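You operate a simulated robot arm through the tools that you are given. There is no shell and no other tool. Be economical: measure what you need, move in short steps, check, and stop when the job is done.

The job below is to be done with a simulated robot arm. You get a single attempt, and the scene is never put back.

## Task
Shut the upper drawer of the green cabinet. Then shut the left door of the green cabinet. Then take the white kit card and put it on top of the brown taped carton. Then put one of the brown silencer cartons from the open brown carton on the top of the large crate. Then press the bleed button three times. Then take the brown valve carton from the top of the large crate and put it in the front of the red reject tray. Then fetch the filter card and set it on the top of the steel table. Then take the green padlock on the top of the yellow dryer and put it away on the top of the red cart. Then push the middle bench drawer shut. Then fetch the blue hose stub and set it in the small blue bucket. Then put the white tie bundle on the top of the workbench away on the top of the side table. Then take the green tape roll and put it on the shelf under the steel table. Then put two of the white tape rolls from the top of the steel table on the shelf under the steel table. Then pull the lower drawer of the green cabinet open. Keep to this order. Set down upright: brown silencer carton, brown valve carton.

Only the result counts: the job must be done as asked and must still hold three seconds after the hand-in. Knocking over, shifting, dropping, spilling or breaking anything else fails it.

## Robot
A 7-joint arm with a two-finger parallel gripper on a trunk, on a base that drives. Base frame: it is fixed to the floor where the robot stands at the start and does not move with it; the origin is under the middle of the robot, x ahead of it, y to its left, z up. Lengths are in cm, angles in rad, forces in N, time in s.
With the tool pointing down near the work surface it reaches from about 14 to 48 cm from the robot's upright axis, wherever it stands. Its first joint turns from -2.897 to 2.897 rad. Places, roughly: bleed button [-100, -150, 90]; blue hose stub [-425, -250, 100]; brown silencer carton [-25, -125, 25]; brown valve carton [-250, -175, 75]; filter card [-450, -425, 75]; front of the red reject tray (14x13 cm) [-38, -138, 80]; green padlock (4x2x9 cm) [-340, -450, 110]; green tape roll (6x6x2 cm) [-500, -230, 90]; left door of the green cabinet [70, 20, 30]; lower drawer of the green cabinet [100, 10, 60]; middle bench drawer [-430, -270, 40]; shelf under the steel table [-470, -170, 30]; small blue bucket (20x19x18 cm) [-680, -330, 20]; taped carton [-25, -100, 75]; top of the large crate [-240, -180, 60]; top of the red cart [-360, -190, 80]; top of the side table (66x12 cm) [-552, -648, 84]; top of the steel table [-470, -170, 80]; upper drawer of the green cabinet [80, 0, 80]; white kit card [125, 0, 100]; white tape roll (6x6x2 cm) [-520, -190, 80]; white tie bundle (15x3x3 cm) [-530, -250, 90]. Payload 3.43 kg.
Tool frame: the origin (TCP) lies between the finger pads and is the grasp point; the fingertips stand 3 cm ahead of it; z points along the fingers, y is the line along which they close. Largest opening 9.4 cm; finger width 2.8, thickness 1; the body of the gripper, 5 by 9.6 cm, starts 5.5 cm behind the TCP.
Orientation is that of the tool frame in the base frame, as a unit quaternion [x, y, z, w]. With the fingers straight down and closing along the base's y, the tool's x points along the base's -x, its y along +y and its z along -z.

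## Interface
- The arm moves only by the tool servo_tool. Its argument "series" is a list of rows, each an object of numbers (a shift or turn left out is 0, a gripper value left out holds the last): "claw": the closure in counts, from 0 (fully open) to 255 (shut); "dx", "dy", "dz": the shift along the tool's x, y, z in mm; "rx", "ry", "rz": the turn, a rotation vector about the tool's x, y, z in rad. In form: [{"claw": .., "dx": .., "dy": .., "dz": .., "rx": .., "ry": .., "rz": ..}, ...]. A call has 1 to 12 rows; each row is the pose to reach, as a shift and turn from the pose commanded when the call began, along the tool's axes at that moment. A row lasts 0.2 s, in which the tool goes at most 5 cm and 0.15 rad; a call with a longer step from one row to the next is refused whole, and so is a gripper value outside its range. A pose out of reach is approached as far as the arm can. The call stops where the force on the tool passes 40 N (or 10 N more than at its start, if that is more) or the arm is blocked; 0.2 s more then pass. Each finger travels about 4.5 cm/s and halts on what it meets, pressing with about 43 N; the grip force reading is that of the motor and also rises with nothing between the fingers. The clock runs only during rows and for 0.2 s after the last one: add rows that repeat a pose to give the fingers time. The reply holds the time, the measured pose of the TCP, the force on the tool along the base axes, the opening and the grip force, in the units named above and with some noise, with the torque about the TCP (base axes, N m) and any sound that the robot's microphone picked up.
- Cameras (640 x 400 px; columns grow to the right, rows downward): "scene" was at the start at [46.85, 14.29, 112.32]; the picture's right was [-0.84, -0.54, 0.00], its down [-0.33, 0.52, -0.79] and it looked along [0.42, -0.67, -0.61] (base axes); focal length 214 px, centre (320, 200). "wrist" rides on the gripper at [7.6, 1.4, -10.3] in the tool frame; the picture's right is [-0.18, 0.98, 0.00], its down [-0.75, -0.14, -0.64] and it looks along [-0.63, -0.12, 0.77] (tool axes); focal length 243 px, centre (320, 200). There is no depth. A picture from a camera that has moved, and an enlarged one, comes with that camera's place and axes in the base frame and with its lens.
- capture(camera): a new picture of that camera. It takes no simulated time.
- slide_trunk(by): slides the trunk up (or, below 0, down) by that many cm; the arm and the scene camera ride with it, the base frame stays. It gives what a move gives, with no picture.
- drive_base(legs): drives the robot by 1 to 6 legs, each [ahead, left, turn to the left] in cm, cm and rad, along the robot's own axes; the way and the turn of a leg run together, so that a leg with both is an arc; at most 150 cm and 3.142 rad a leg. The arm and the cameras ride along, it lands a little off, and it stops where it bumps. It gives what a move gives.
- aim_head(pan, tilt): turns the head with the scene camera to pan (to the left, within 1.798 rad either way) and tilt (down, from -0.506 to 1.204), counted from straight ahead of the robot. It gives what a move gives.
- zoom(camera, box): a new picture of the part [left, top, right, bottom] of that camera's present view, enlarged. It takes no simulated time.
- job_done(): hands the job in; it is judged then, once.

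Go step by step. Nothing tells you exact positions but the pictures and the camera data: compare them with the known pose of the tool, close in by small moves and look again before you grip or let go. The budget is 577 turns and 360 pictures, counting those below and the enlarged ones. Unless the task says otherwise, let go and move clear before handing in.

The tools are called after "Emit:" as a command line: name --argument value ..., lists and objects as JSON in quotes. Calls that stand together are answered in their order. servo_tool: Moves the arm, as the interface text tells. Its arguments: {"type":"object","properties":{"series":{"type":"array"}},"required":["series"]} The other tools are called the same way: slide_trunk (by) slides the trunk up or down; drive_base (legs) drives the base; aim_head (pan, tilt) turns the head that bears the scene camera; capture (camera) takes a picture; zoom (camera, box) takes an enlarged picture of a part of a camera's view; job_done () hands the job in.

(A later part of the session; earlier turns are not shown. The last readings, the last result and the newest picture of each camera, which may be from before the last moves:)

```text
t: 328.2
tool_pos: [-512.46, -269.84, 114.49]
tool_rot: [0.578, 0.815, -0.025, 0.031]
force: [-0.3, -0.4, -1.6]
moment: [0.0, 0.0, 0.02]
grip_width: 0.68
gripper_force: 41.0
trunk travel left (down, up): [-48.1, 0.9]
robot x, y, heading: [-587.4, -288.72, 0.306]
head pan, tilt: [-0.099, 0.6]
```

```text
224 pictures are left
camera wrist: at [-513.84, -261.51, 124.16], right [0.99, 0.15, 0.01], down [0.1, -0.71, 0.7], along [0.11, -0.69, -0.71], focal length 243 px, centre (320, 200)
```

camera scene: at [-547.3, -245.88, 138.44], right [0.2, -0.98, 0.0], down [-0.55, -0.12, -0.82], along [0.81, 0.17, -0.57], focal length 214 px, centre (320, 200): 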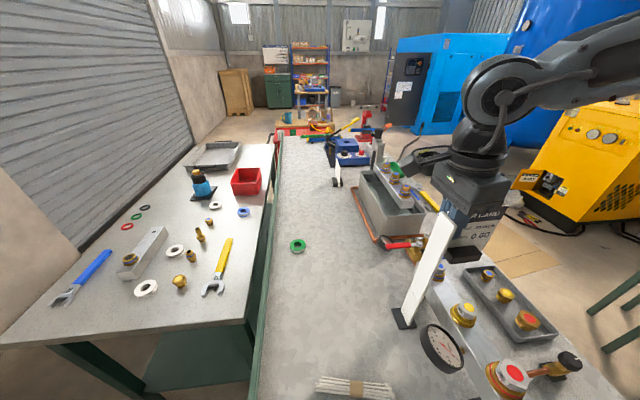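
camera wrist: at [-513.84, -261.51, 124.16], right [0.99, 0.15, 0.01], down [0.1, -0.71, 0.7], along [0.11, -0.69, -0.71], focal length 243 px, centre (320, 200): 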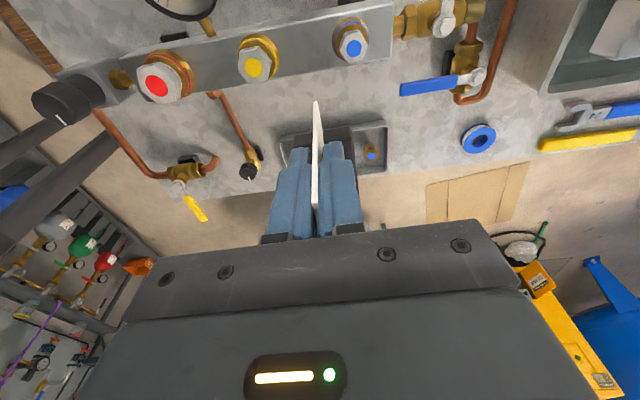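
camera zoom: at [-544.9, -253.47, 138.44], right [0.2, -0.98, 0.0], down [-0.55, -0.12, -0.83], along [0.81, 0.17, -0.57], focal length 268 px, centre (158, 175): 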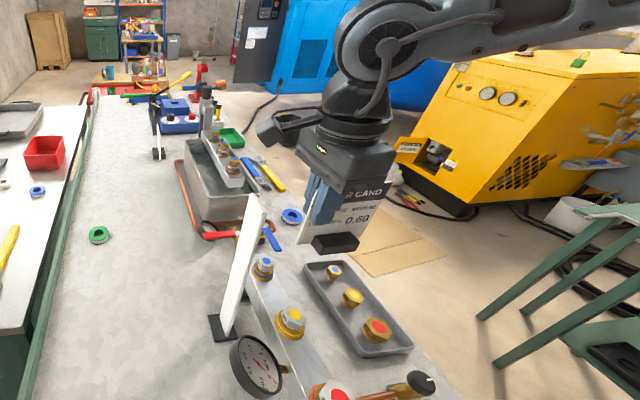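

The white stand still stands where it was. I retract and raise the hand, then continue to the steel table's end.

Emit:
servo_tool --series '[{"dy": -40, "dz": -20}, {"dy": -80, "dz": -40}, {"dy": -120, "dz": -60}, {"dy": -160, "dz": -80}, {"dy": -200, "dz": -90}, {"dy": -200, "dz": -90}]'

Emit:
drive_base --legs '[[-2, 64, 0]]'

Emit:
aim_head --pan -0.05 --tilt 0.7

Emit:
capture --camera "scene"

```text
t: 329.6
tool_pos: [-530.25, -273.77, 123.7]
tool_rot: [0.562, 0.827, -0.023, 0.023]
force: [-0.1, -0.2, -0.9]
moment: [0.07, 0.02, 0.02]
grip_width: 0.67
gripper_force: 40.6
out of reach, approached as far as the arm can: row 5, 6
trunk travel left (down, up): [-48.1, 0.9]
robot x, y, heading: [-587.19, -288.89, 0.305]
head pan, tilt: [-0.099, 0.6]
```

```text
t: 333.1
tool_pos: [-551.51, -213.7, 123.76]
tool_rot: [0.561, 0.827, -0.021, 0.023]
force: [-0.1, 0.1, -0.7]
moment: [0.04, -0.01, 0.0]
grip_width: 0.68
gripper_force: 40.9
trunk travel left (down, up): [-48.1, 0.9]
robot x, y, heading: [-608.39, -228.52, 0.314]
head pan, tilt: [-0.099, 0.6]
```

```text
t: 333.8
tool_pos: [-551.63, -213.61, 123.57]
tool_rot: [0.56, 0.828, -0.021, 0.021]
force: [0.5, -0.2, -0.8]
moment: [0.03, 0.03, 0.02]
grip_width: 0.66
gripper_force: 40.8
trunk travel left (down, up): [-48.1, 0.9]
robot x, y, heading: [-608.93, -228.26, 0.311]
head pan, tilt: [-0.051, 0.7]
```

```text
223 pictures are left
camera scene: at [-566.77, -192.88, 137.58], right [0.26, -0.97, 0.0], down [-0.62, -0.17, -0.77], along [0.74, 0.2, -0.64], focal length 214 px, centre (320, 200)
```

scene: 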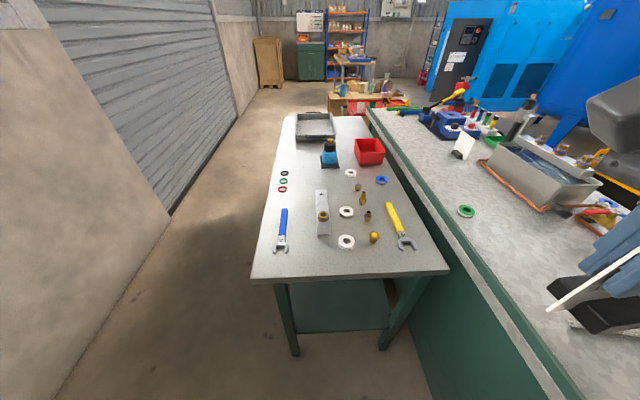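

I can see the steel table now. A free spot is near its end at about (-525.7,-180). I shift the base a bit and bring the card there.

Emit:
drive_base --legs '[[4, 15, 0]]'

Emit:
servo_tool --series '[{"dx": 9, "dy": 40}, {"dx": 18, "dy": 80}, {"dx": 27, "dy": 120}, {"dx": 36, "dy": 160}, {"dx": 45, "dy": 200}, {"dx": 53, "dy": 240}, {"dx": 61, "dy": 280}, {"dx": 69, "dy": 315}, {"dx": 69, "dy": 315, "dz": 45}, {"dx": 69, "dy": 315, "dz": 90}, {"dx": 69, "dy": 315, "dz": 135}, {"dx": 69, "dy": 315, "dz": 180}]'

Emit:
capture --camera "scene"

Emit:
capture --camera "wrist"

```text
t: 335.2
tool_pos: [-552.33, -197.8, 123.75]
tool_rot: [0.56, 0.828, -0.021, 0.022]
force: [-0.1, -1.0, -2.3]
moment: [0.05, 0.04, 0.01]
grip_width: 0.67
gripper_force: 41.5
trunk travel left (down, up): [-48.1, 0.9]
robot x, y, heading: [-609.63, -212.58, 0.312]
head pan, tilt: [-0.051, 0.7]
```

```text
t: 337.8
tool_pos: [-525.38, -180.78, 104.85]
tool_rot: [0.559, 0.828, -0.022, 0.022]
force: [-0.5, -0.4, -1.2]
moment: [0.06, 0.03, 0.0]
grip_width: 0.65
gripper_force: 41.1
trunk travel left (down, up): [-48.1, 0.9]
robot x, y, heading: [-609.34, -212.76, 0.31]
head pan, tilt: [-0.051, 0.7]
```

```text
222 pictures are left
camera scene: at [-567.63, -177.13, 137.59], right [0.26, -0.97, 0.0], down [-0.62, -0.17, -0.76], along [0.74, 0.2, -0.64], focal length 214 px, centre (320, 200)
```

scene: 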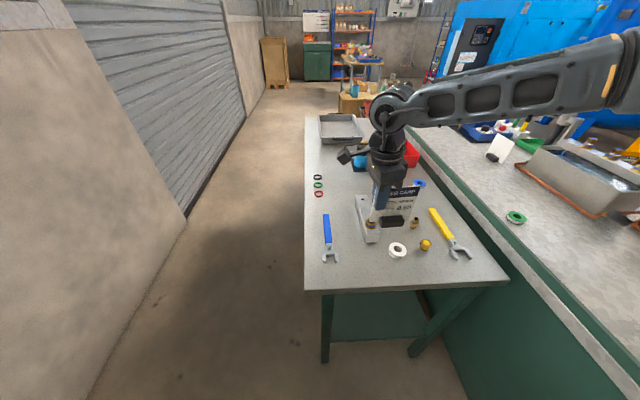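

```text
221 pictures are left
camera wrist: at [-527.01, -172.61, 114.82], right [0.98, 0.2, 0.0], down [0.14, -0.71, 0.69], along [0.13, -0.67, -0.73], focal length 243 px, centre (320, 200)
```

wrist: 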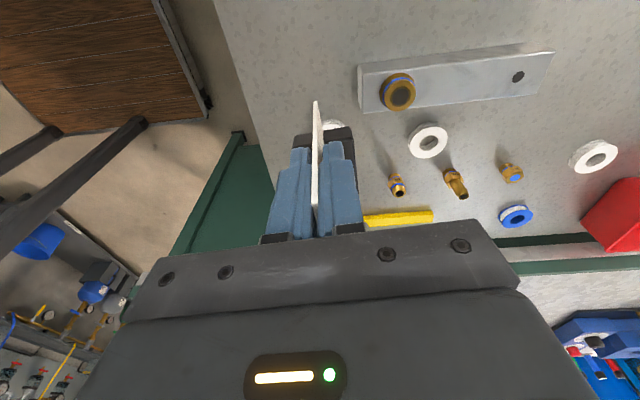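

Emit:
servo_tool --series '[{"dx": 33}, {"dx": 33, "dz": 40}, {"dx": 33, "dz": 80}, {"dx": 33, "dz": 110}, {"dx": 33, "dz": 120}, {"dx": 33, "dz": 130}, {"dx": 33, "dz": 138}, {"dx": 33, "dz": 146}, {"dx": 33, "dz": 154}, {"dx": 33, "dz": 162}, {"dx": 33, "dz": 168}, {"dx": 33, "dz": 174}]'

Emit:
zoom --camera "scene" --box '[290, 130, 490, 310]'

Emit:
capture --camera "wrist"

```text
t: 340.5
tool_pos: [-526.36, -178.58, 87.69]
tool_rot: [0.56, 0.828, -0.019, 0.024]
force: [-0.9, 0.6, 14.8]
moment: [0.04, -0.3, 0.02]
grip_width: 0.69
gripper_force: 41.3
trunk travel left (down, up): [-48.1, 0.9]
robot x, y, heading: [-609.25, -212.7, 0.31]
head pan, tilt: [-0.051, 0.7]
stopped in row 12: the force on the tool passed its limit at 42 N (the readings are from after the stop); the commanded pose is now the measured one
```

```text
2.22 times, centred on (390, 220) of scene
camera zoom: at [-567.68, -177.15, 137.57], right [0.26, -0.97, 0.0], down [-0.62, -0.17, -0.77], along [0.74, 0.2, -0.64], focal length 477 px, centre (164, 156)
```

zoom: 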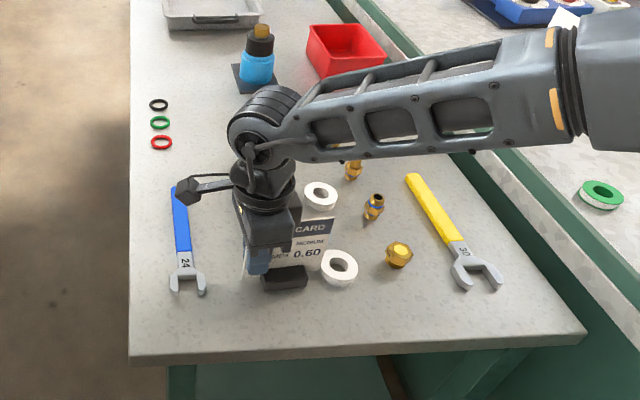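

```text
219 pictures are left
camera wrist: at [-527.94, -170.48, 97.59], right [0.98, 0.19, 0.01], down [0.14, -0.71, 0.69], along [0.14, -0.67, -0.73], focal length 243 px, centre (320, 200)
```

wrist: 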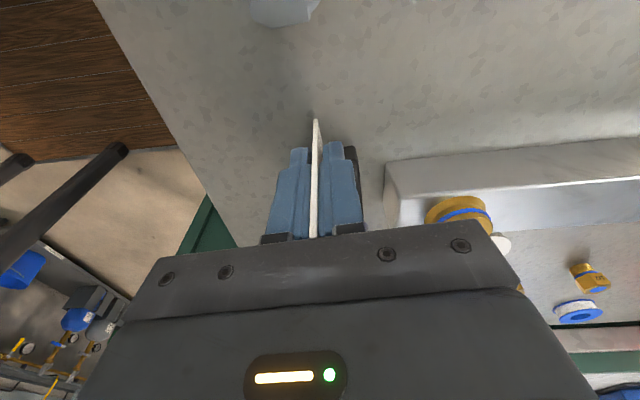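

Emit:
servo_tool --series '[{"dz": -10}, {"dz": -10, "dx": 25}, {"dz": -4, "dx": 25}, {"dz": -1, "dx": 25}, {"dz": 2, "dx": 25}]'

Emit:
servo_tool --series '[{"claw": 220}, {"claw": 160}, {"claw": 100}, {"claw": 90}, {"claw": 90}]'

Emit:
zoom --camera "scene" --box '[290, 130, 490, 310]'

```text
t: 341.8
tool_pos: [-527.21, -176.19, 87.67]
tool_rot: [0.56, 0.828, -0.017, 0.023]
force: [-0.5, 0.3, 16.3]
moment: [-0.09, -0.22, -0.05]
grip_width: 0.67
gripper_force: 41.2
trunk travel left (down, up): [-48.1, 0.9]
robot x, y, heading: [-609.58, -212.68, 0.315]
head pan, tilt: [-0.051, 0.7]
stopped in row 5: the force on the tool passed its limit at 42 N (the readings are from after the stop); the commanded pose is now the measured one
```

```text
t: 343.0
tool_pos: [-527.3, -176.25, 87.68]
tool_rot: [0.56, 0.828, -0.018, 0.022]
force: [-1.2, 8.5, 30.6]
moment: [0.05, 0.15, -0.03]
grip_width: 6.1
gripper_force: 0.1
trunk travel left (down, up): [-48.1, 0.9]
robot x, y, heading: [-609.43, -212.59, 0.314]
head pan, tilt: [-0.051, 0.7]
```

```text
2.22 times, centred on (390, 220) of scene
camera zoom: at [-567.71, -177.14, 137.63], right [0.26, -0.97, 0.0], down [-0.62, -0.17, -0.77], along [0.74, 0.2, -0.64], focal length 477 px, centre (164, 156)
```

zoom: 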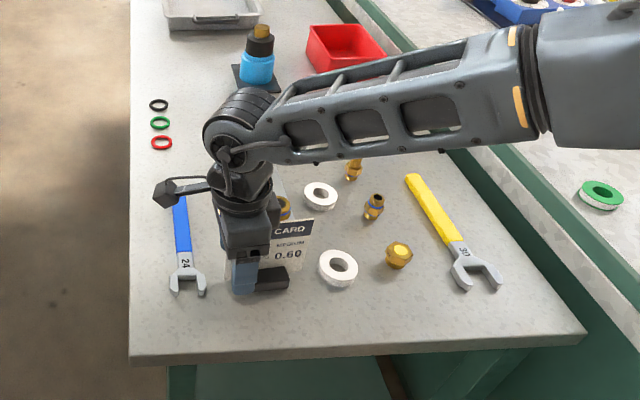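

Emit:
servo_tool --series '[{"dz": -10}, {"dz": -40}, {"dz": -80}, {"dz": -120}, {"dz": -160}, {"dz": -200}, {"dz": -240}, {"dz": -280}, {"dz": -280}]'

Emit:
capture --camera "scene"

Emit:
zoom --camera "scene" --box '[290, 130, 490, 310]'

```text
t: 345.0
tool_pos: [-527.48, -174.82, 115.12]
tool_rot: [0.56, 0.828, -0.019, 0.022]
force: [-0.8, -0.3, 0.8]
moment: [-0.01, -0.02, -0.03]
grip_width: 6.08
gripper_force: 0.0
trunk travel left (down, up): [-48.1, 0.9]
robot x, y, heading: [-609.53, -213.08, 0.313]
head pan, tilt: [-0.051, 0.7]
```

```text
217 pictures are left
camera scene: at [-567.63, -177.13, 137.58], right [0.26, -0.97, 0.0], down [-0.62, -0.17, -0.76], along [0.74, 0.2, -0.64], focal length 214 px, centre (320, 200)
```

scene: 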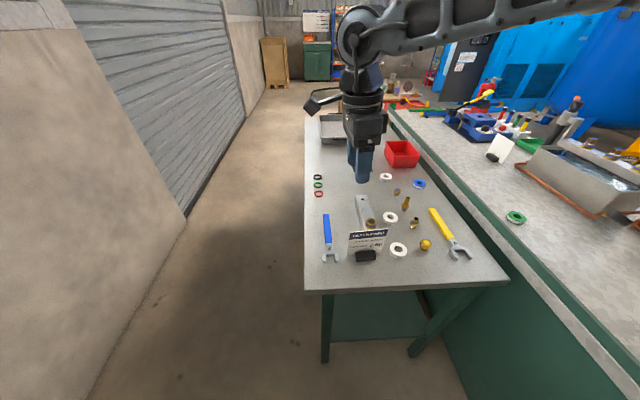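

```text
2.22 times, centred on (390, 220) of scene
camera zoom: at [-567.63, -177.13, 137.58], right [0.26, -0.97, 0.0], down [-0.62, -0.17, -0.76], along [0.74, 0.2, -0.64], focal length 477 px, centre (164, 156)
```

zoom: 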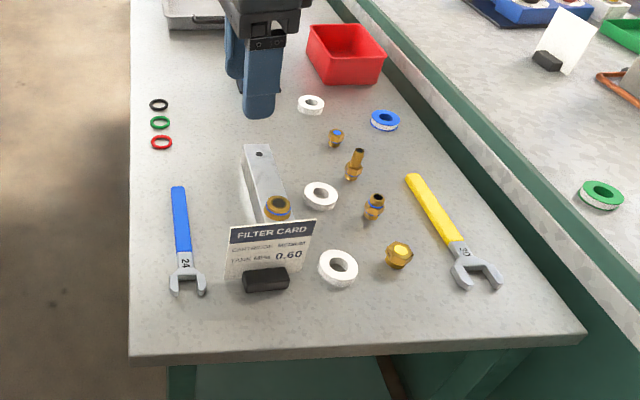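

The filter card stands on the steel table. Next the green padlock on the dryer. I retract, and drive back around toward the dryer.

Emit:
servo_tool --series '[{"dy": -40, "dz": -15}, {"dy": -80, "dz": -30}, {"dy": -120, "dz": -45}, {"dy": -160, "dz": -60}, {"dy": -200, "dz": -75}, {"dy": -240, "dz": -90}, {"dy": -270, "dz": -90}, {"dy": -270, "dz": -90}]'

Emit:
drive_base --legs '[[-4, -80, 0], [0, -85, 0], [0, 0, -1.57]]'

Emit:
aim_head --pan 0.7 --tilt 0.6

Emit:
capture --camera "scene"

```text
t: 346.8
tool_pos: [-552.79, -184.12, 124.74]
tool_rot: [0.561, 0.827, -0.019, 0.023]
force: [0.6, 0.8, 0.1]
moment: [0.0, -0.03, 0.02]
grip_width: 6.09
gripper_force: 0.1
trunk travel left (down, up): [-48.1, 0.9]
robot x, y, heading: [-609.0, -212.92, 0.311]
head pan, tilt: [-0.051, 0.7]
```

```text
t: 359.0
tool_pos: [-532.3, -426.26, 124.57]
tool_rot: [0.98, 0.195, -0.031, 0.003]
force: [-1.2, 0.2, -0.7]
moment: [0.01, 0.06, -0.01]
grip_width: 6.09
gripper_force: 0.0
trunk travel left (down, up): [-48.1, 0.9]
robot x, y, heading: [-561.61, -369.99, -1.247]
head pan, tilt: [-0.051, 0.7]
```

```text
t: 360.1
tool_pos: [-532.25, -426.19, 124.67]
tool_rot: [0.98, 0.195, -0.03, 0.003]
force: [-0.2, 0.2, -1.2]
moment: [0.02, 0.01, -0.01]
grip_width: 6.06
gripper_force: 0.1
trunk travel left (down, up): [-48.1, 0.9]
robot x, y, heading: [-561.72, -370.02, -1.247]
head pan, tilt: [0.7, 0.6]
```

```text
215 pictures are left
camera scene: at [-520.29, -407.69, 138.44], right [-0.52, -0.85, 0.0], down [-0.48, 0.29, -0.82], along [0.7, -0.43, -0.57], focal length 214 px, centre (320, 200)
```

scene: 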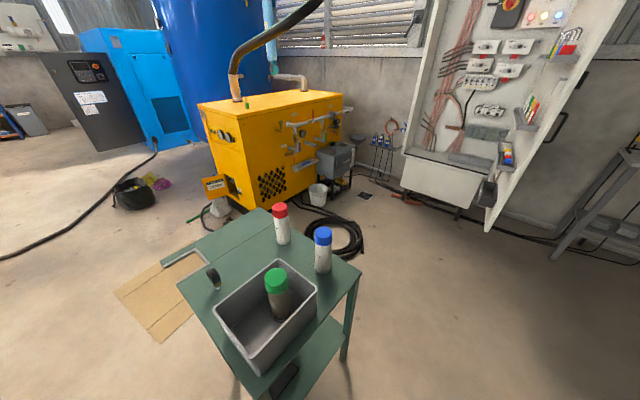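

Emit:
drive_base --legs '[[0, 100, 0], [0, 60, 0]]'

Emit:
aim_head --pan 0.4 --tilt 0.7

Emit:
capture --camera "scene"

```text
t: 368.4
tool_pos: [-379.78, -376.09, 124.73]
tool_rot: [0.982, 0.187, -0.03, 0.002]
force: [0.0, 0.8, -0.2]
moment: [0.01, 0.02, -0.01]
grip_width: 6.07
gripper_force: 0.1
trunk travel left (down, up): [-48.1, 0.9]
robot x, y, heading: [-408.13, -318.93, -1.262]
head pan, tilt: [0.7, 0.6]
```

```text
t: 369.1
tool_pos: [-379.93, -376.2, 124.68]
tool_rot: [0.982, 0.186, -0.03, 0.002]
force: [0.7, -0.2, 0.2]
moment: [-0.02, -0.01, 0.01]
grip_width: 6.07
gripper_force: 0.2
trunk travel left (down, up): [-48.1, 0.9]
robot x, y, heading: [-408.47, -319.48, -1.266]
head pan, tilt: [0.4, 0.7]
```

```text
214 pictures are left
camera scene: at [-369.43, -359.49, 137.58], right [-0.76, -0.65, 0.0], down [-0.42, 0.49, -0.77], along [0.5, -0.58, -0.64], focal length 214 px, centre (320, 200)
```

scene: 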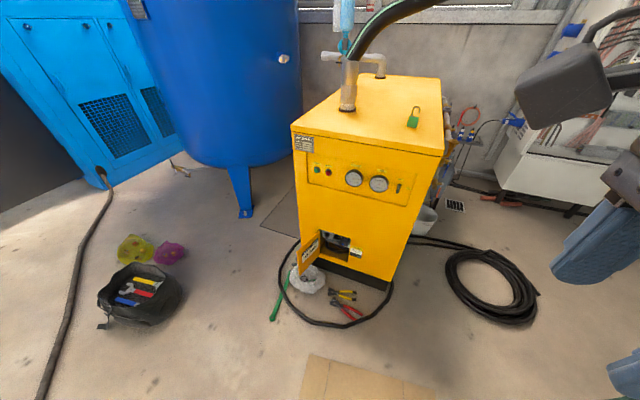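

Emit:
drive_base --legs '[[0, 24, 0.01], [30, 0, 0]]'

```text
t: 372.6
tool_pos: [-346.68, -396.41, 124.82]
tool_rot: [0.981, 0.193, -0.03, 0.002]
force: [0.7, 0.1, 0.7]
moment: [-0.02, 0.05, 0.0]
grip_width: 6.08
gripper_force: 0.1
trunk travel left (down, up): [-48.1, 0.9]
robot x, y, heading: [-375.56, -339.98, -1.25]
head pan, tilt: [0.4, 0.7]
```

Emit:
drive_base --legs '[[24, 0, 0]]'

Emit:
aim_head --pan 0.1 --tilt 0.6

Emit:
capture --camera "scene"

Emit:
capture --camera "wrist"

```text
t: 374.3
tool_pos: [-339.34, -418.82, 124.63]
tool_rot: [0.981, 0.192, -0.03, 0.002]
force: [0.4, 0.8, -0.1]
moment: [-0.01, 0.02, -0.02]
grip_width: 6.07
gripper_force: 0.0
trunk travel left (down, up): [-48.1, 0.9]
robot x, y, heading: [-368.67, -362.24, -1.253]
head pan, tilt: [0.4, 0.7]
```

```text
t: 375.1
tool_pos: [-339.3, -418.98, 124.67]
tool_rot: [0.981, 0.192, -0.03, 0.002]
force: [0.2, 0.4, 0.4]
moment: [-0.03, 0.01, 0.01]
grip_width: 6.07
gripper_force: 0.0
trunk travel left (down, up): [-48.1, 0.9]
robot x, y, heading: [-368.59, -362.17, -1.25]
head pan, tilt: [0.099, 0.6]
```

```text
213 pictures are left
camera scene: at [-331.26, -403.84, 138.44], right [-0.91, -0.41, 0.0], down [-0.23, 0.52, -0.82], along [0.34, -0.75, -0.57], focal length 214 px, centre (320, 200)
```

scene: 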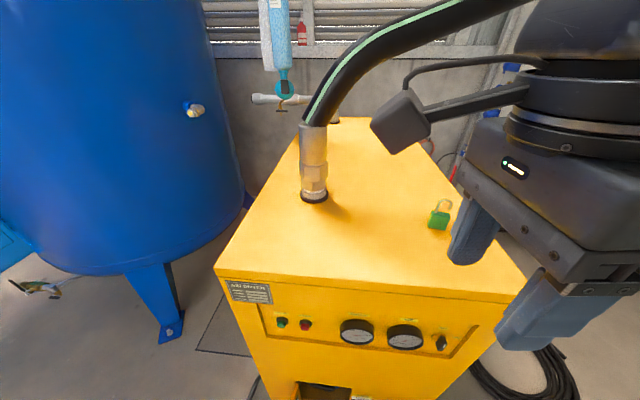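

```text
212 pictures are left
camera wrist: at [-331.19, -417.21, 134.57], right [0.2, -0.98, 0.0], down [-0.71, -0.14, 0.69], along [-0.67, -0.14, -0.73], focal length 243 px, centre (320, 200)
```

wrist: 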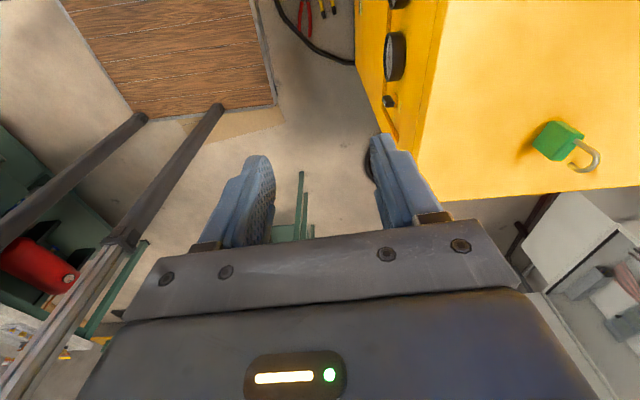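

Emit:
zoom --camera "wrist" --box '[500, 90, 630, 200]'

Emit:
zoom --camera "scene" --box '[390, 170, 490, 260]'

```text
3.64 times, centred on (565, 145) of wrist
camera zoom: at [-331.19, -417.21, 134.57], right [0.2, -0.98, 0.0], down [-0.71, -0.14, 0.69], along [-0.67, -0.14, -0.73], focal length 882 px, centre (-571, 400)
```

zoom: 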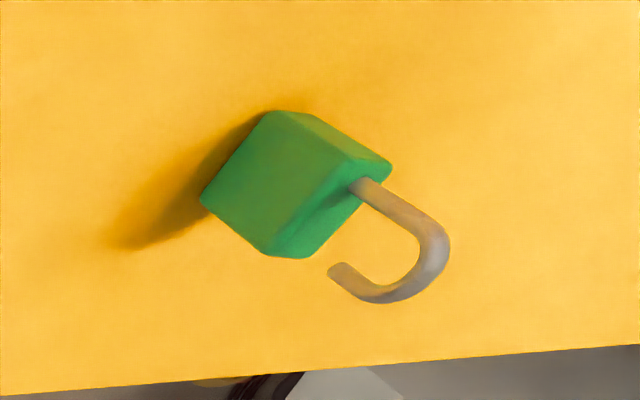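

```text
4.44 times, centred on (440, 215) of scene
camera zoom: at [-331.26, -403.84, 138.44], right [-0.91, -0.41, 0.0], down [-0.23, 0.52, -0.82], along [0.34, -0.75, -0.57], focal length 953 px, centre (-213, 133)
```

zoom: 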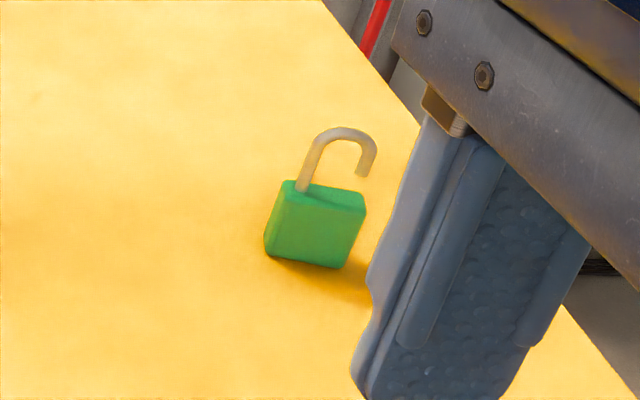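

The padlock body is at about (-342.4,-456.7), top of dryer z≈98.7. I reorient the hand and move above it.

Emit:
servo_tool --series '[{"claw": 0, "dx": -17, "dy": 34, "rz": -0.13}, {"dx": -34, "dy": 67, "rz": -0.26}, {"dx": -51, "dy": 101, "rz": -0.39}, {"dx": -68, "dy": 135, "rz": -0.52}, {"dx": -85, "dy": 168, "rz": -0.65}, {"dx": -102, "dy": 202, "rz": -0.78}, {"dx": -119, "dy": 236, "rz": -0.91}, {"dx": -136, "dy": 270, "rz": -1.04}, {"dx": -153, "dy": 303, "rz": -1.18}, {"dx": -171, "dy": 337, "rz": -1.18}, {"dx": -171, "dy": 337, "rz": -1.18}]'

Emit:
capture --camera "wrist"

Emit:
capture --camera "scene"

```text
t: 377.5
tool_pos: [-342.39, -456.61, 125.55]
tool_rot: [0.708, 0.705, -0.025, -0.015]
force: [0.0, -0.6, 0.0]
moment: [-0.04, 0.04, 0.02]
grip_width: 9.39
gripper_force: 0.1
trunk travel left (down, up): [-48.1, 0.9]
robot x, y, heading: [-368.36, -362.49, -1.252]
head pan, tilt: [0.099, 0.6]
```

```text
209 pictures are left
camera wrist: at [-340.3, -448.84, 135.7], right [0.98, -0.19, -0.05], down [-0.11, -0.74, 0.66], along [-0.16, -0.64, -0.75], focal length 243 px, centre (320, 200)
```

wrist: 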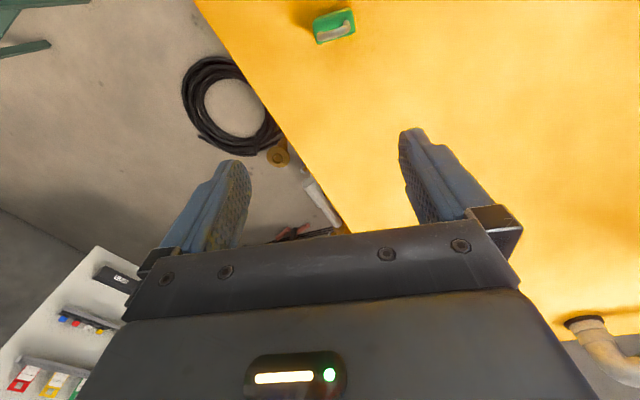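

```text
208 pictures are left
camera scene: at [-331.27, -403.85, 138.44], right [-0.91, -0.41, 0.0], down [-0.23, 0.52, -0.82], along [0.33, -0.75, -0.57], focal length 214 px, centre (320, 200)
```

scene: 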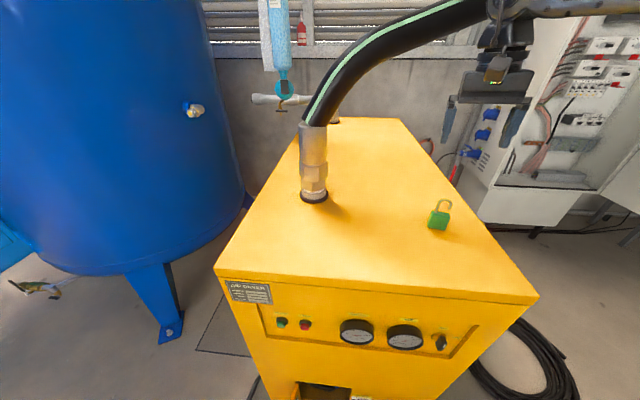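

Emit:
servo_tool --series '[{"dx": 42, "dy": 12}, {"dx": 42, "dy": 12, "dz": 40}, {"dx": 42, "dy": 12, "dz": 80}, {"dx": 42, "dy": 12, "dz": 80}]'

Emit:
capture --camera "wrist"

Emit:
zoom --camera "scene" --box '[360, 120, 560, 260]'

```text
t: 378.5
tool_pos: [-341.72, -452.68, 117.26]
tool_rot: [0.708, 0.706, -0.026, -0.014]
force: [0.0, -0.6, 0.7]
moment: [-0.01, -0.02, 0.03]
grip_width: 9.41
gripper_force: 0.0
trunk travel left (down, up): [-48.1, 0.9]
robot x, y, heading: [-368.52, -362.5, -1.257]
head pan, tilt: [0.099, 0.6]
```

```text
207 pictures are left
camera wrist: at [-339.71, -444.88, 127.34], right [0.98, -0.19, -0.05], down [-0.11, -0.74, 0.66], along [-0.16, -0.64, -0.75], focal length 243 px, centre (320, 200)
```

wrist: 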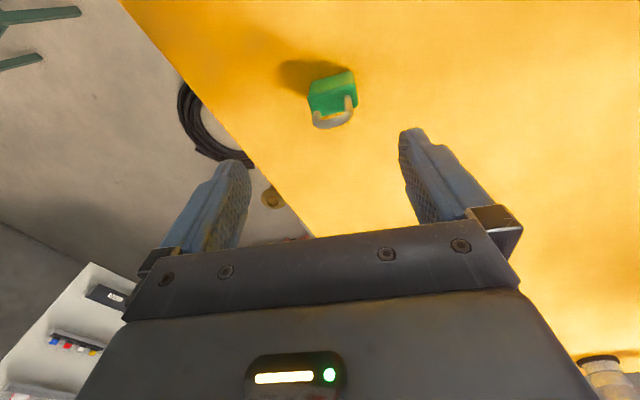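

```text
2.86 times, centred on (460, 190) of scene
camera zoom: at [-331.26, -403.85, 138.44], right [-0.91, -0.41, 0.0], down [-0.23, 0.52, -0.82], along [0.33, -0.75, -0.57], focal length 613 px, centre (-80, 229)
```

zoom: 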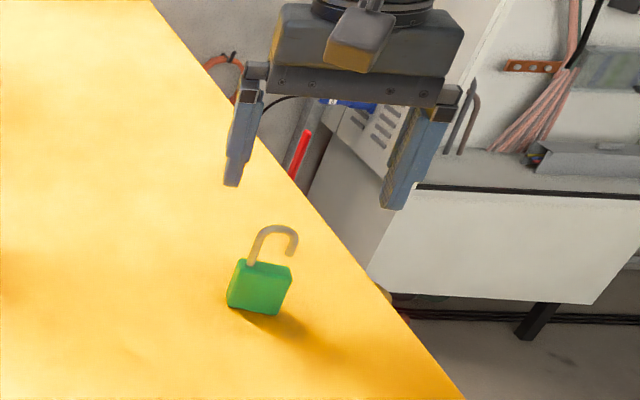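

Emit:
servo_tool --series '[{"dx": 9, "dy": 6, "dz": 35}, {"dx": 9, "dy": 6, "dz": 70}, {"dx": 9, "dy": 6, "dz": 100}, {"dx": 9, "dy": 6, "dz": 100}]'

Emit:
capture --camera "wrist"

Emit:
zoom --camera "scene" --box '[360, 120, 560, 260]'

```text
t: 379.5
tool_pos: [-341.86, -451.65, 107.22]
tool_rot: [0.708, 0.706, -0.026, -0.015]
force: [1.0, -0.2, -0.3]
moment: [0.02, 0.03, -0.02]
grip_width: 9.42
gripper_force: 0.1
trunk travel left (down, up): [-48.1, 0.9]
robot x, y, heading: [-368.44, -362.33, -1.253]
head pan, tilt: [0.099, 0.6]
```

```text
205 pictures are left
camera wrist: at [-339.8, -443.93, 117.46], right [0.98, -0.19, -0.05], down [-0.11, -0.74, 0.66], along [-0.16, -0.64, -0.75], focal length 243 px, centre (320, 200)
```

wrist: 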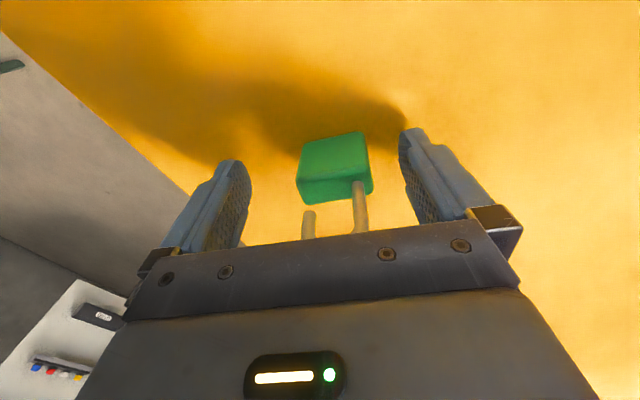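

```text
2.86 times, centred on (460, 190) of scene
camera zoom: at [-331.27, -403.85, 138.44], right [-0.91, -0.41, 0.0], down [-0.23, 0.52, -0.82], along [0.33, -0.75, -0.57], focal length 613 px, centre (-80, 229)
```

zoom: 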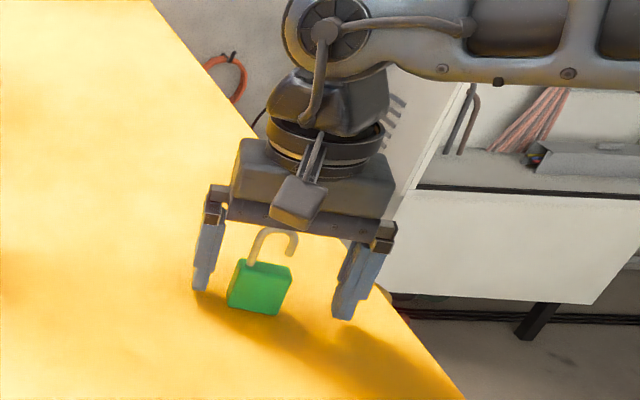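

Emit:
servo_tool --series '[{"dy": 4}, {"dy": 4, "claw": 255}, {"dy": 4}, {"dy": 4}, {"dy": 4}, {"dy": 4}, {"dy": 4}]'

Emit:
servo_tool --series '[{"dz": -30}, {"dz": -70}, {"dz": -110}, {"dz": -150}, {"dz": -150}]'

Emit:
capture --camera "wrist"

```text
t: 381.1
tool_pos: [-341.42, -451.77, 107.35]
tool_rot: [0.708, 0.705, -0.025, -0.015]
force: [-0.1, -0.3, 0.5]
moment: [0.05, -0.09, -0.02]
grip_width: 4.2
gripper_force: 42.8
trunk travel left (down, up): [-48.1, 0.9]
robot x, y, heading: [-368.26, -362.5, -1.25]
head pan, tilt: [0.099, 0.6]
```

```text
t: 382.3
tool_pos: [-340.44, -451.55, 122.15]
tool_rot: [0.708, 0.706, -0.027, -0.015]
force: [-0.4, -0.4, -0.2]
moment: [-0.02, -0.03, -0.01]
grip_width: 4.3
gripper_force: 43.2
trunk travel left (down, up): [-48.1, 0.9]
robot x, y, heading: [-368.33, -362.64, -1.254]
head pan, tilt: [0.099, 0.6]
```

```text
203 pictures are left
camera wrist: at [-338.43, -443.74, 132.37], right [0.98, -0.19, -0.05], down [-0.11, -0.74, 0.66], along [-0.16, -0.64, -0.75], focal length 243 px, centre (320, 200)
```

wrist: 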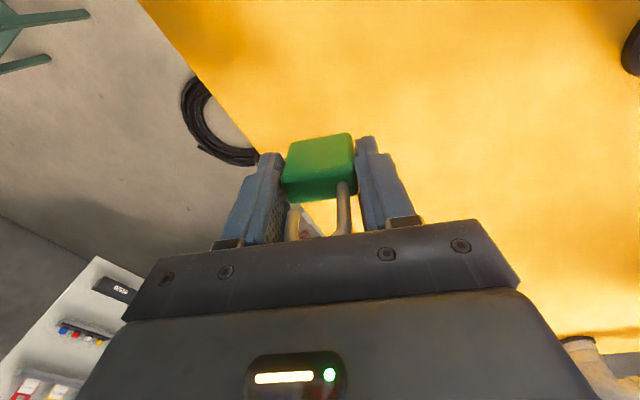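

The padlock is held. I fold the arm, back away, and turn to approach the red cart from this side.

Emit:
servo_tool --series '[{"dx": 47, "dy": -15}, {"dx": 94, "dy": -30}, {"dx": 141, "dy": -46}, {"dx": 188, "dy": -62}, {"dx": 235, "dy": -78}, {"dx": 282, "dy": -94}, {"dx": 282, "dy": -94}]'

Emit:
drive_base --legs '[[-52, 0, 0], [0, 64, 0], [0, 0, 3.14]]'

Emit:
aim_head --pan -0.1 --tilt 0.6

Emit:
capture --camera "scene"

```text
t: 383.9
tool_pos: [-349.62, -423.12, 122.18]
tool_rot: [0.708, 0.705, -0.026, -0.015]
force: [-0.2, -0.1, -0.7]
moment: [-0.03, 0.02, 0.03]
grip_width: 4.31
gripper_force: 43.0
trunk travel left (down, up): [-48.1, 0.9]
robot x, y, heading: [-368.51, -362.66, -1.255]
head pan, tilt: [0.099, 0.6]
```

```text
t: 397.6
tool_pos: [-343.48, -231.37, 122.13]
tool_rot: [0.707, -0.707, 0.015, -0.026]
force: [-0.7, 0.2, -1.0]
moment: [-0.01, 0.02, 0.01]
grip_width: 4.27
gripper_force: 43.1
trunk travel left (down, up): [-48.1, 0.9]
robot x, y, heading: [-324.18, -291.8, 1.893]
head pan, tilt: [0.099, 0.6]
```

```text
t: 398.3
tool_pos: [-343.46, -231.43, 122.28]
tool_rot: [0.707, -0.706, 0.016, -0.025]
force: [-1.4, -0.2, -1.3]
moment: [0.01, 0.01, -0.04]
grip_width: 4.27
gripper_force: 42.6
trunk travel left (down, up): [-48.1, 0.9]
robot x, y, heading: [-323.76, -291.71, 1.896]
head pan, tilt: [-0.099, 0.6]
```

```text
202 pictures are left
camera scene: at [-360.03, -250.05, 138.44], right [0.97, 0.22, 0.0], down [0.13, -0.55, -0.83], along [-0.18, 0.8, -0.57], focal length 214 px, centre (320, 200)
```

scene: 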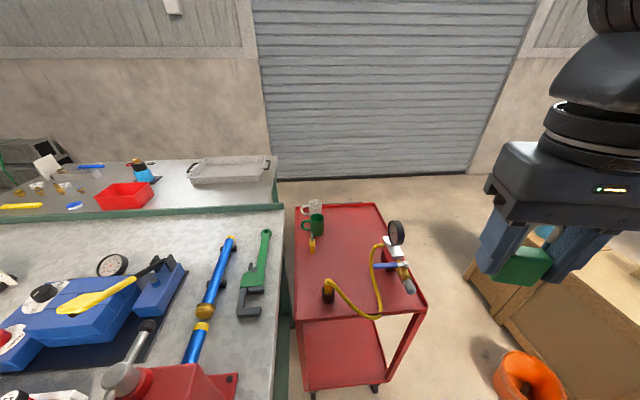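

The cart top has free space near (-359.5,-186). I come closer.

Emit:
drive_base --legs '[[24, -4, 0]]'

Emit:
capture --camera "wrist"

Emit:
capture --camera "scene"

```text
t: 400.1
tool_pos: [-347.35, -207.51, 122.29]
tool_rot: [0.707, -0.707, 0.014, -0.026]
force: [-0.5, 0.3, -1.6]
moment: [0.01, -0.04, 0.04]
grip_width: 4.31
gripper_force: 43.0
trunk travel left (down, up): [-48.1, 0.9]
robot x, y, heading: [-327.74, -267.93, 1.888]
head pan, tilt: [-0.099, 0.6]
```

```text
201 pictures are left
camera wrist: at [-349.3, -215.34, 132.39], right [-0.98, 0.18, -0.05], down [0.1, 0.74, 0.66], along [0.16, 0.64, -0.75], focal length 243 px, centre (320, 200)
```

wrist: 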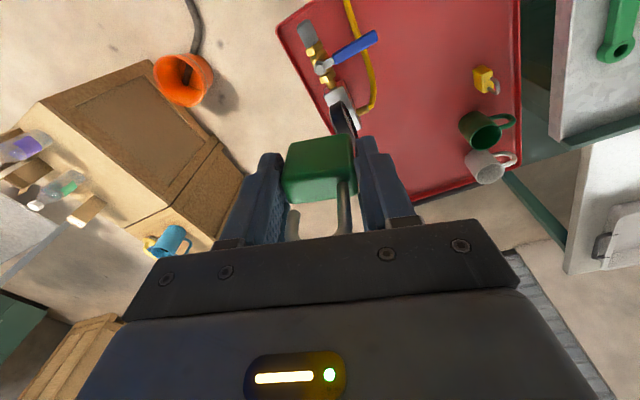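

```text
200 pictures are left
camera scene: at [-363.91, -226.23, 138.45], right [0.97, 0.22, 0.0], down [0.13, -0.55, -0.83], along [-0.18, 0.8, -0.56], focal length 214 px, centre (320, 200)
```

scene: 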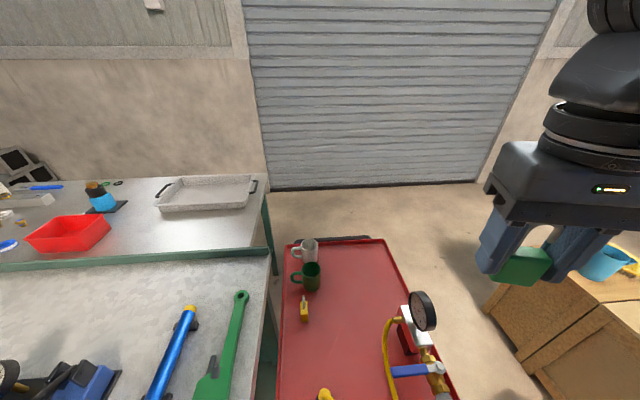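

Emit:
servo_tool --series '[{"dx": -37, "dy": 30}, {"dx": -74, "dy": 60}, {"dx": -111, "dy": 90}, {"dx": -148, "dy": 120}, {"dx": -185, "dy": 151}, {"dx": -185, "dy": 151, "dz": 45}, {"dx": -185, "dy": 151, "dz": 90}, {"dx": -185, "dy": 151, "dz": 135}, {"dx": -185, "dy": 151, "dz": 180}, {"dx": -185, "dy": 151, "dz": 225}, {"dx": -185, "dy": 151, "dz": 270}, {"dx": -185, "dy": 151, "dz": 300}]'

Emit:
capture --camera "scene"

Emit:
capture --camera "wrist"

```text
t: 402.7
tool_pos: [-360.92, -188.5, 91.58]
tool_rot: [0.708, -0.706, 0.015, -0.027]
force: [-0.1, 0.0, -0.2]
moment: [0.0, -0.02, -0.01]
grip_width: 4.29
gripper_force: 43.0
trunk travel left (down, up): [-48.1, 0.9]
robot x, y, heading: [-328.03, -268.16, 1.894]
head pan, tilt: [-0.099, 0.6]
```

```text
199 pictures are left
camera scene: at [-363.91, -226.22, 138.45], right [0.97, 0.22, 0.0], down [0.13, -0.55, -0.83], along [-0.18, 0.8, -0.56], focal length 214 px, centre (320, 200)
```

scene: 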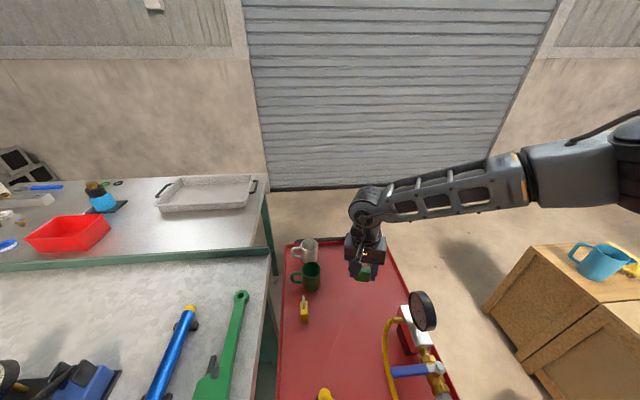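

```text
198 pictures are left
camera wrist: at [-362.91, -196.33, 101.84], right [-0.98, 0.18, -0.05], down [0.1, 0.74, 0.66], along [0.16, 0.64, -0.75], focal length 243 px, centre (320, 200)
```

wrist: 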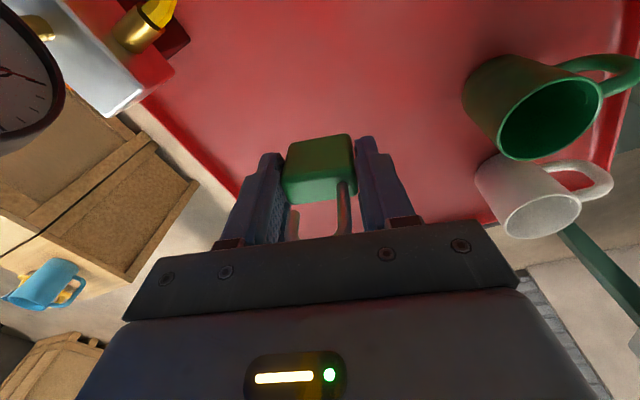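

Emit:
servo_tool --series '[{"dx": 25, "dy": 10}, {"dx": 25, "dy": 10, "dz": 35}, {"dx": 25, "dy": 10, "dz": 50}, {"dx": 25, "dy": 10, "dz": 60}, {"dx": 25, "dy": 10, "dz": 68}, {"dx": 25, "dy": 10, "dz": 76}, {"dx": 25, "dy": 10, "dz": 84}, {"dx": 25, "dy": 10, "dz": 92}, {"dx": 25, "dy": 10, "dz": 98}]'

Emit:
zoom --camera "scene" --box '[270, 170, 450, 350]'

```text
t: 404.7
tool_pos: [-361.18, -190.85, 82.08]
tool_rot: [-0.707, 0.707, -0.015, 0.026]
force: [3.1, -4.2, 19.8]
moment: [-0.21, 0.25, 0.09]
grip_width: 4.29
gripper_force: 42.5
trunk travel left (down, up): [-48.1, 0.9]
robot x, y, heading: [-328.28, -268.03, 1.893]
head pan, tilt: [-0.099, 0.6]
```

```text
2.22 times, centred on (360, 260) of scene
camera zoom: at [-363.88, -226.27, 138.52], right [0.97, 0.22, 0.0], down [0.13, -0.55, -0.83], along [-0.18, 0.8, -0.56], focal length 477 px, centre (231, 67)
```

zoom: 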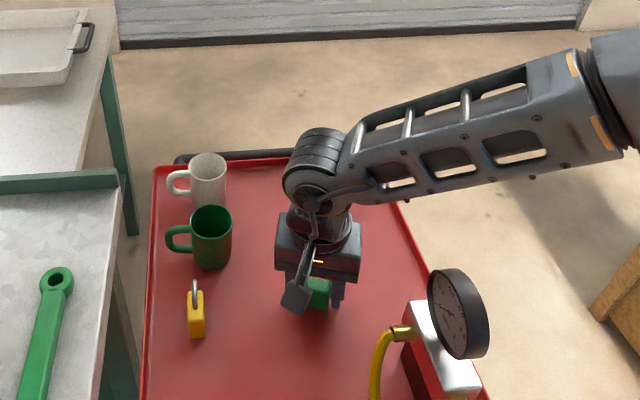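

Contact on the cart. Ease slightly, open, and rise.

Emit:
servo_tool --series '[{"dz": -3}, {"dz": -3, "claw": 200}, {"dz": -3, "claw": 140}, {"dz": -3, "claw": 80}, {"dz": -3, "claw": 0}, {"dz": -3}]'

Emit:
servo_tool --series '[{"dz": -20}, {"dz": -50}, {"dz": -90}, {"dz": -130}, {"dz": -170}, {"dz": -210}, {"dz": -250}, {"dz": -300}, {"dz": -340}, {"dz": -380}, {"dz": -400}, {"dz": -400}]'

Emit:
zoom --camera "scene" --box '[270, 170, 450, 350]'

```text
t: 406.1
tool_pos: [-361.22, -190.82, 82.22]
tool_rot: [0.707, -0.706, 0.015, -0.026]
force: [0.3, -0.7, -0.1]
moment: [0.01, 0.02, 0.0]
grip_width: 9.4
gripper_force: 0.1
trunk travel left (down, up): [-48.1, 0.9]
robot x, y, heading: [-328.34, -267.93, 1.897]
head pan, tilt: [-0.099, 0.6]
```

```text
t: 408.7
tool_pos: [-363.48, -191.7, 122.11]
tool_rot: [0.708, -0.706, 0.015, -0.027]
force: [0.1, 0.3, -0.6]
moment: [0.0, -0.02, -0.03]
grip_width: 9.41
gripper_force: 0.0
trunk travel left (down, up): [-48.1, 0.9]
robot x, y, heading: [-328.17, -268.16, 1.896]
head pan, tilt: [-0.099, 0.6]
```

```text
2.22 times, centred on (360, 260) of scene
camera zoom: at [-363.91, -226.22, 138.45], right [0.97, 0.22, 0.0], down [0.13, -0.55, -0.83], along [-0.18, 0.8, -0.56], focal length 477 px, centre (231, 67)
```

zoom: 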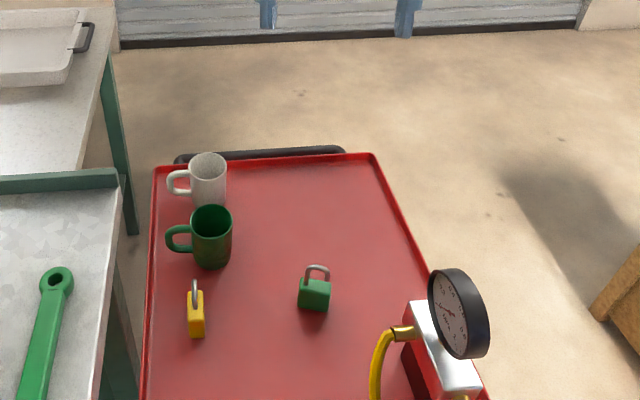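

The green padlock stands on the cart. Next the middle bench drawer: I back off and go left to view the workbench's drawer side.

Emit:
drive_base --legs '[[-52, 0, 0], [0, 80, 0]]'

Emit:
aim_head --pan -0.2 --tilt 0.7

Emit:
capture --camera "scene"

```text
t: 415.7
tool_pos: [-424.38, -267.5, 121.97]
tool_rot: [0.711, -0.703, 0.014, -0.026]
force: [0.2, 0.8, -0.6]
moment: [0.02, 0.01, 0.0]
grip_width: 9.4
gripper_force: 0.1
trunk travel left (down, up): [-48.1, 0.9]
robot x, y, heading: [-388.02, -343.42, 1.905]
head pan, tilt: [-0.099, 0.6]
```

```text
t: 416.3
tool_pos: [-424.54, -267.5, 121.92]
tool_rot: [0.711, -0.703, 0.015, -0.026]
force: [0.3, 0.1, 0.2]
moment: [-0.02, 0.0, 0.0]
grip_width: 9.41
gripper_force: 0.1
trunk travel left (down, up): [-48.1, 0.9]
robot x, y, heading: [-388.46, -343.63, 1.906]
head pan, tilt: [-0.201, 0.7]
```

```text
195 pictures are left
camera scene: at [-423.65, -302.3, 137.58], right [0.99, 0.13, 0.0], down [0.09, -0.64, -0.77], along [-0.1, 0.76, -0.64], focal length 214 px, centre (320, 200)
```

scene: 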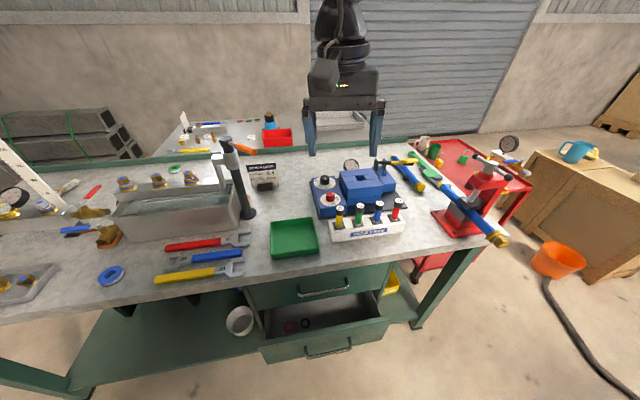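

The middle drawer is open below the bench. I back off a little, retract and lower the trunk to push it horizontally.

Emit:
drive_base --legs '[[-18, 13, -0.02]]'

Emit:
servo_tool --series '[{"dx": 40, "claw": 255}, {"dx": 80}, {"dx": 120}, {"dx": 120}]'

Emit:
slide_trunk --by -40

Emit:
slide_trunk --by -8

Emit:
capture --camera "scene"

```text
t: 418.0
tool_pos: [-429.85, -288.53, 121.95]
tool_rot: [-0.705, 0.709, -0.015, 0.026]
force: [-0.2, -0.4, -0.4]
moment: [0.0, -0.02, -0.03]
grip_width: 9.41
gripper_force: 0.0
trunk travel left (down, up): [-48.1, 0.9]
robot x, y, heading: [-395.31, -365.15, 1.887]
head pan, tilt: [-0.201, 0.7]
```

```text
t: 419.0
tool_pos: [-429.89, -300.44, 121.75]
tool_rot: [-0.704, 0.709, -0.014, 0.026]
force: [0.3, 0.0, -0.6]
moment: [-0.01, 0.01, 0.06]
grip_width: 0.55
gripper_force: 0.1
trunk travel left (down, up): [-48.1, 0.9]
robot x, y, heading: [-395.09, -364.82, 1.881]
head pan, tilt: [-0.201, 0.7]
```

```text
t: 422.9
tool_pos: [-430.16, -300.33, 81.71]
tool_rot: [-0.704, 0.71, -0.015, 0.026]
force: [-0.3, 0.1, 0.0]
moment: [-0.01, -0.01, 0.01]
grip_width: 0.02
gripper_force: 32.8
trunk travel left (down, up): [-8.1, 40.9]
robot x, y, heading: [-394.73, -365.04, 1.889]
head pan, tilt: [-0.201, 0.7]
```

```text
t: 424.0
tool_pos: [-430.07, -300.45, 73.64]
tool_rot: [-0.704, 0.709, -0.016, 0.026]
force: [-0.4, -0.8, 0.3]
moment: [0.0, -0.01, 0.04]
grip_width: 0.0
gripper_force: 33.0
trunk travel left (down, up): [-0.1, 48.9]
robot x, y, heading: [-395.15, -365.3, 1.883]
head pan, tilt: [-0.201, 0.7]
```

```text
194 pictures are left
camera scene: at [-429.6, -323.18, 89.58], right [0.99, 0.11, 0.0], down [0.07, -0.64, -0.76], along [-0.09, 0.76, -0.64], focal length 214 px, centre (320, 200)
```

scene: 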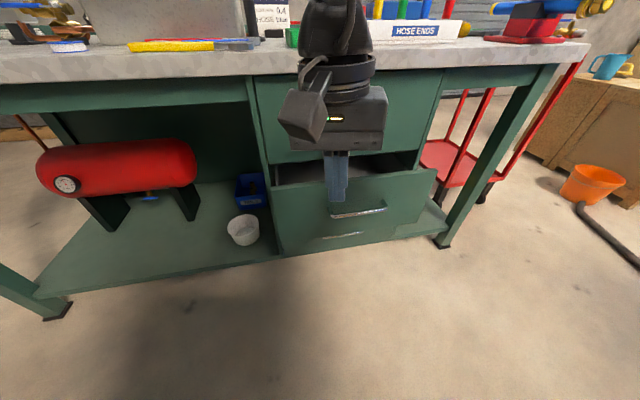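

The middle drawer's panel spans z≈42–58, handle at (-424,-279.4,50). I align the hand, tilt it forward, and lower beside the handle.

Emit:
servo_tool --series '[{"rz": -0.1}, {"rz": -0.2}, {"rz": -0.31}, {"rz": -0.31}]'

Emit:
servo_tool --series '[{"dz": 30, "ry": -0.1}, {"dz": 60, "ry": -0.2}, {"dz": 90, "ry": -0.3}, {"dz": 120, "ry": -0.4}, {"dz": 150, "ry": -0.5}, {"dz": 180, "ry": -0.6}, {"dz": 220, "ry": -0.6}, {"dz": 220, "ry": -0.6}]'

Emit:
capture --camera "scene"

Emit:
capture --camera "wrist"

```text
t: 425.0
tool_pos: [-429.92, -300.26, 73.63]
tool_rot: [0.806, -0.592, 0.018, -0.024]
force: [0.5, -0.2, 1.2]
moment: [0.0, -0.02, -0.02]
grip_width: 0.01
gripper_force: 32.9
trunk travel left (down, up): [-0.1, 48.9]
robot x, y, heading: [-395.19, -365.12, 1.885]
head pan, tilt: [-0.201, 0.7]
```

```text
t: 426.8
tool_pos: [-428.85, -299.77, 51.91]
tool_rot: [0.774, -0.56, -0.22, -0.198]
force: [0.2, 0.0, -0.5]
moment: [-0.02, 0.01, -0.01]
grip_width: 0.0
gripper_force: 32.9
trunk travel left (down, up): [-0.1, 48.9]
robot x, y, heading: [-394.97, -365.39, 1.887]
head pan, tilt: [-0.201, 0.7]
```

```text
193 pictures are left
camera scene: at [-429.6, -323.18, 89.58], right [0.99, 0.11, 0.0], down [0.07, -0.64, -0.76], along [-0.09, 0.76, -0.64], focal length 214 px, centre (320, 200)
```

scene: 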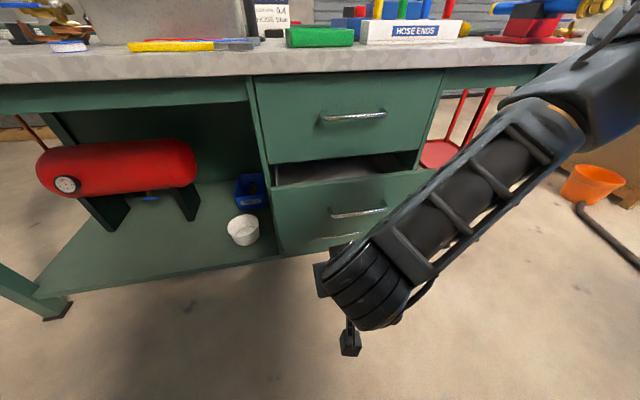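

```text
192 pictures are left
camera wrist: at [-426.8, -311.92, 56.14], right [-0.99, -0.15, 0.05], down [0.0, 0.27, 0.96], along [-0.16, 0.95, -0.27], focal length 243 px, centre (320, 200)
```

wrist: 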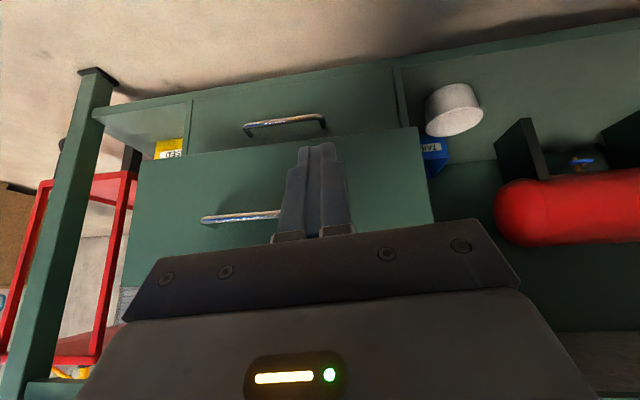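

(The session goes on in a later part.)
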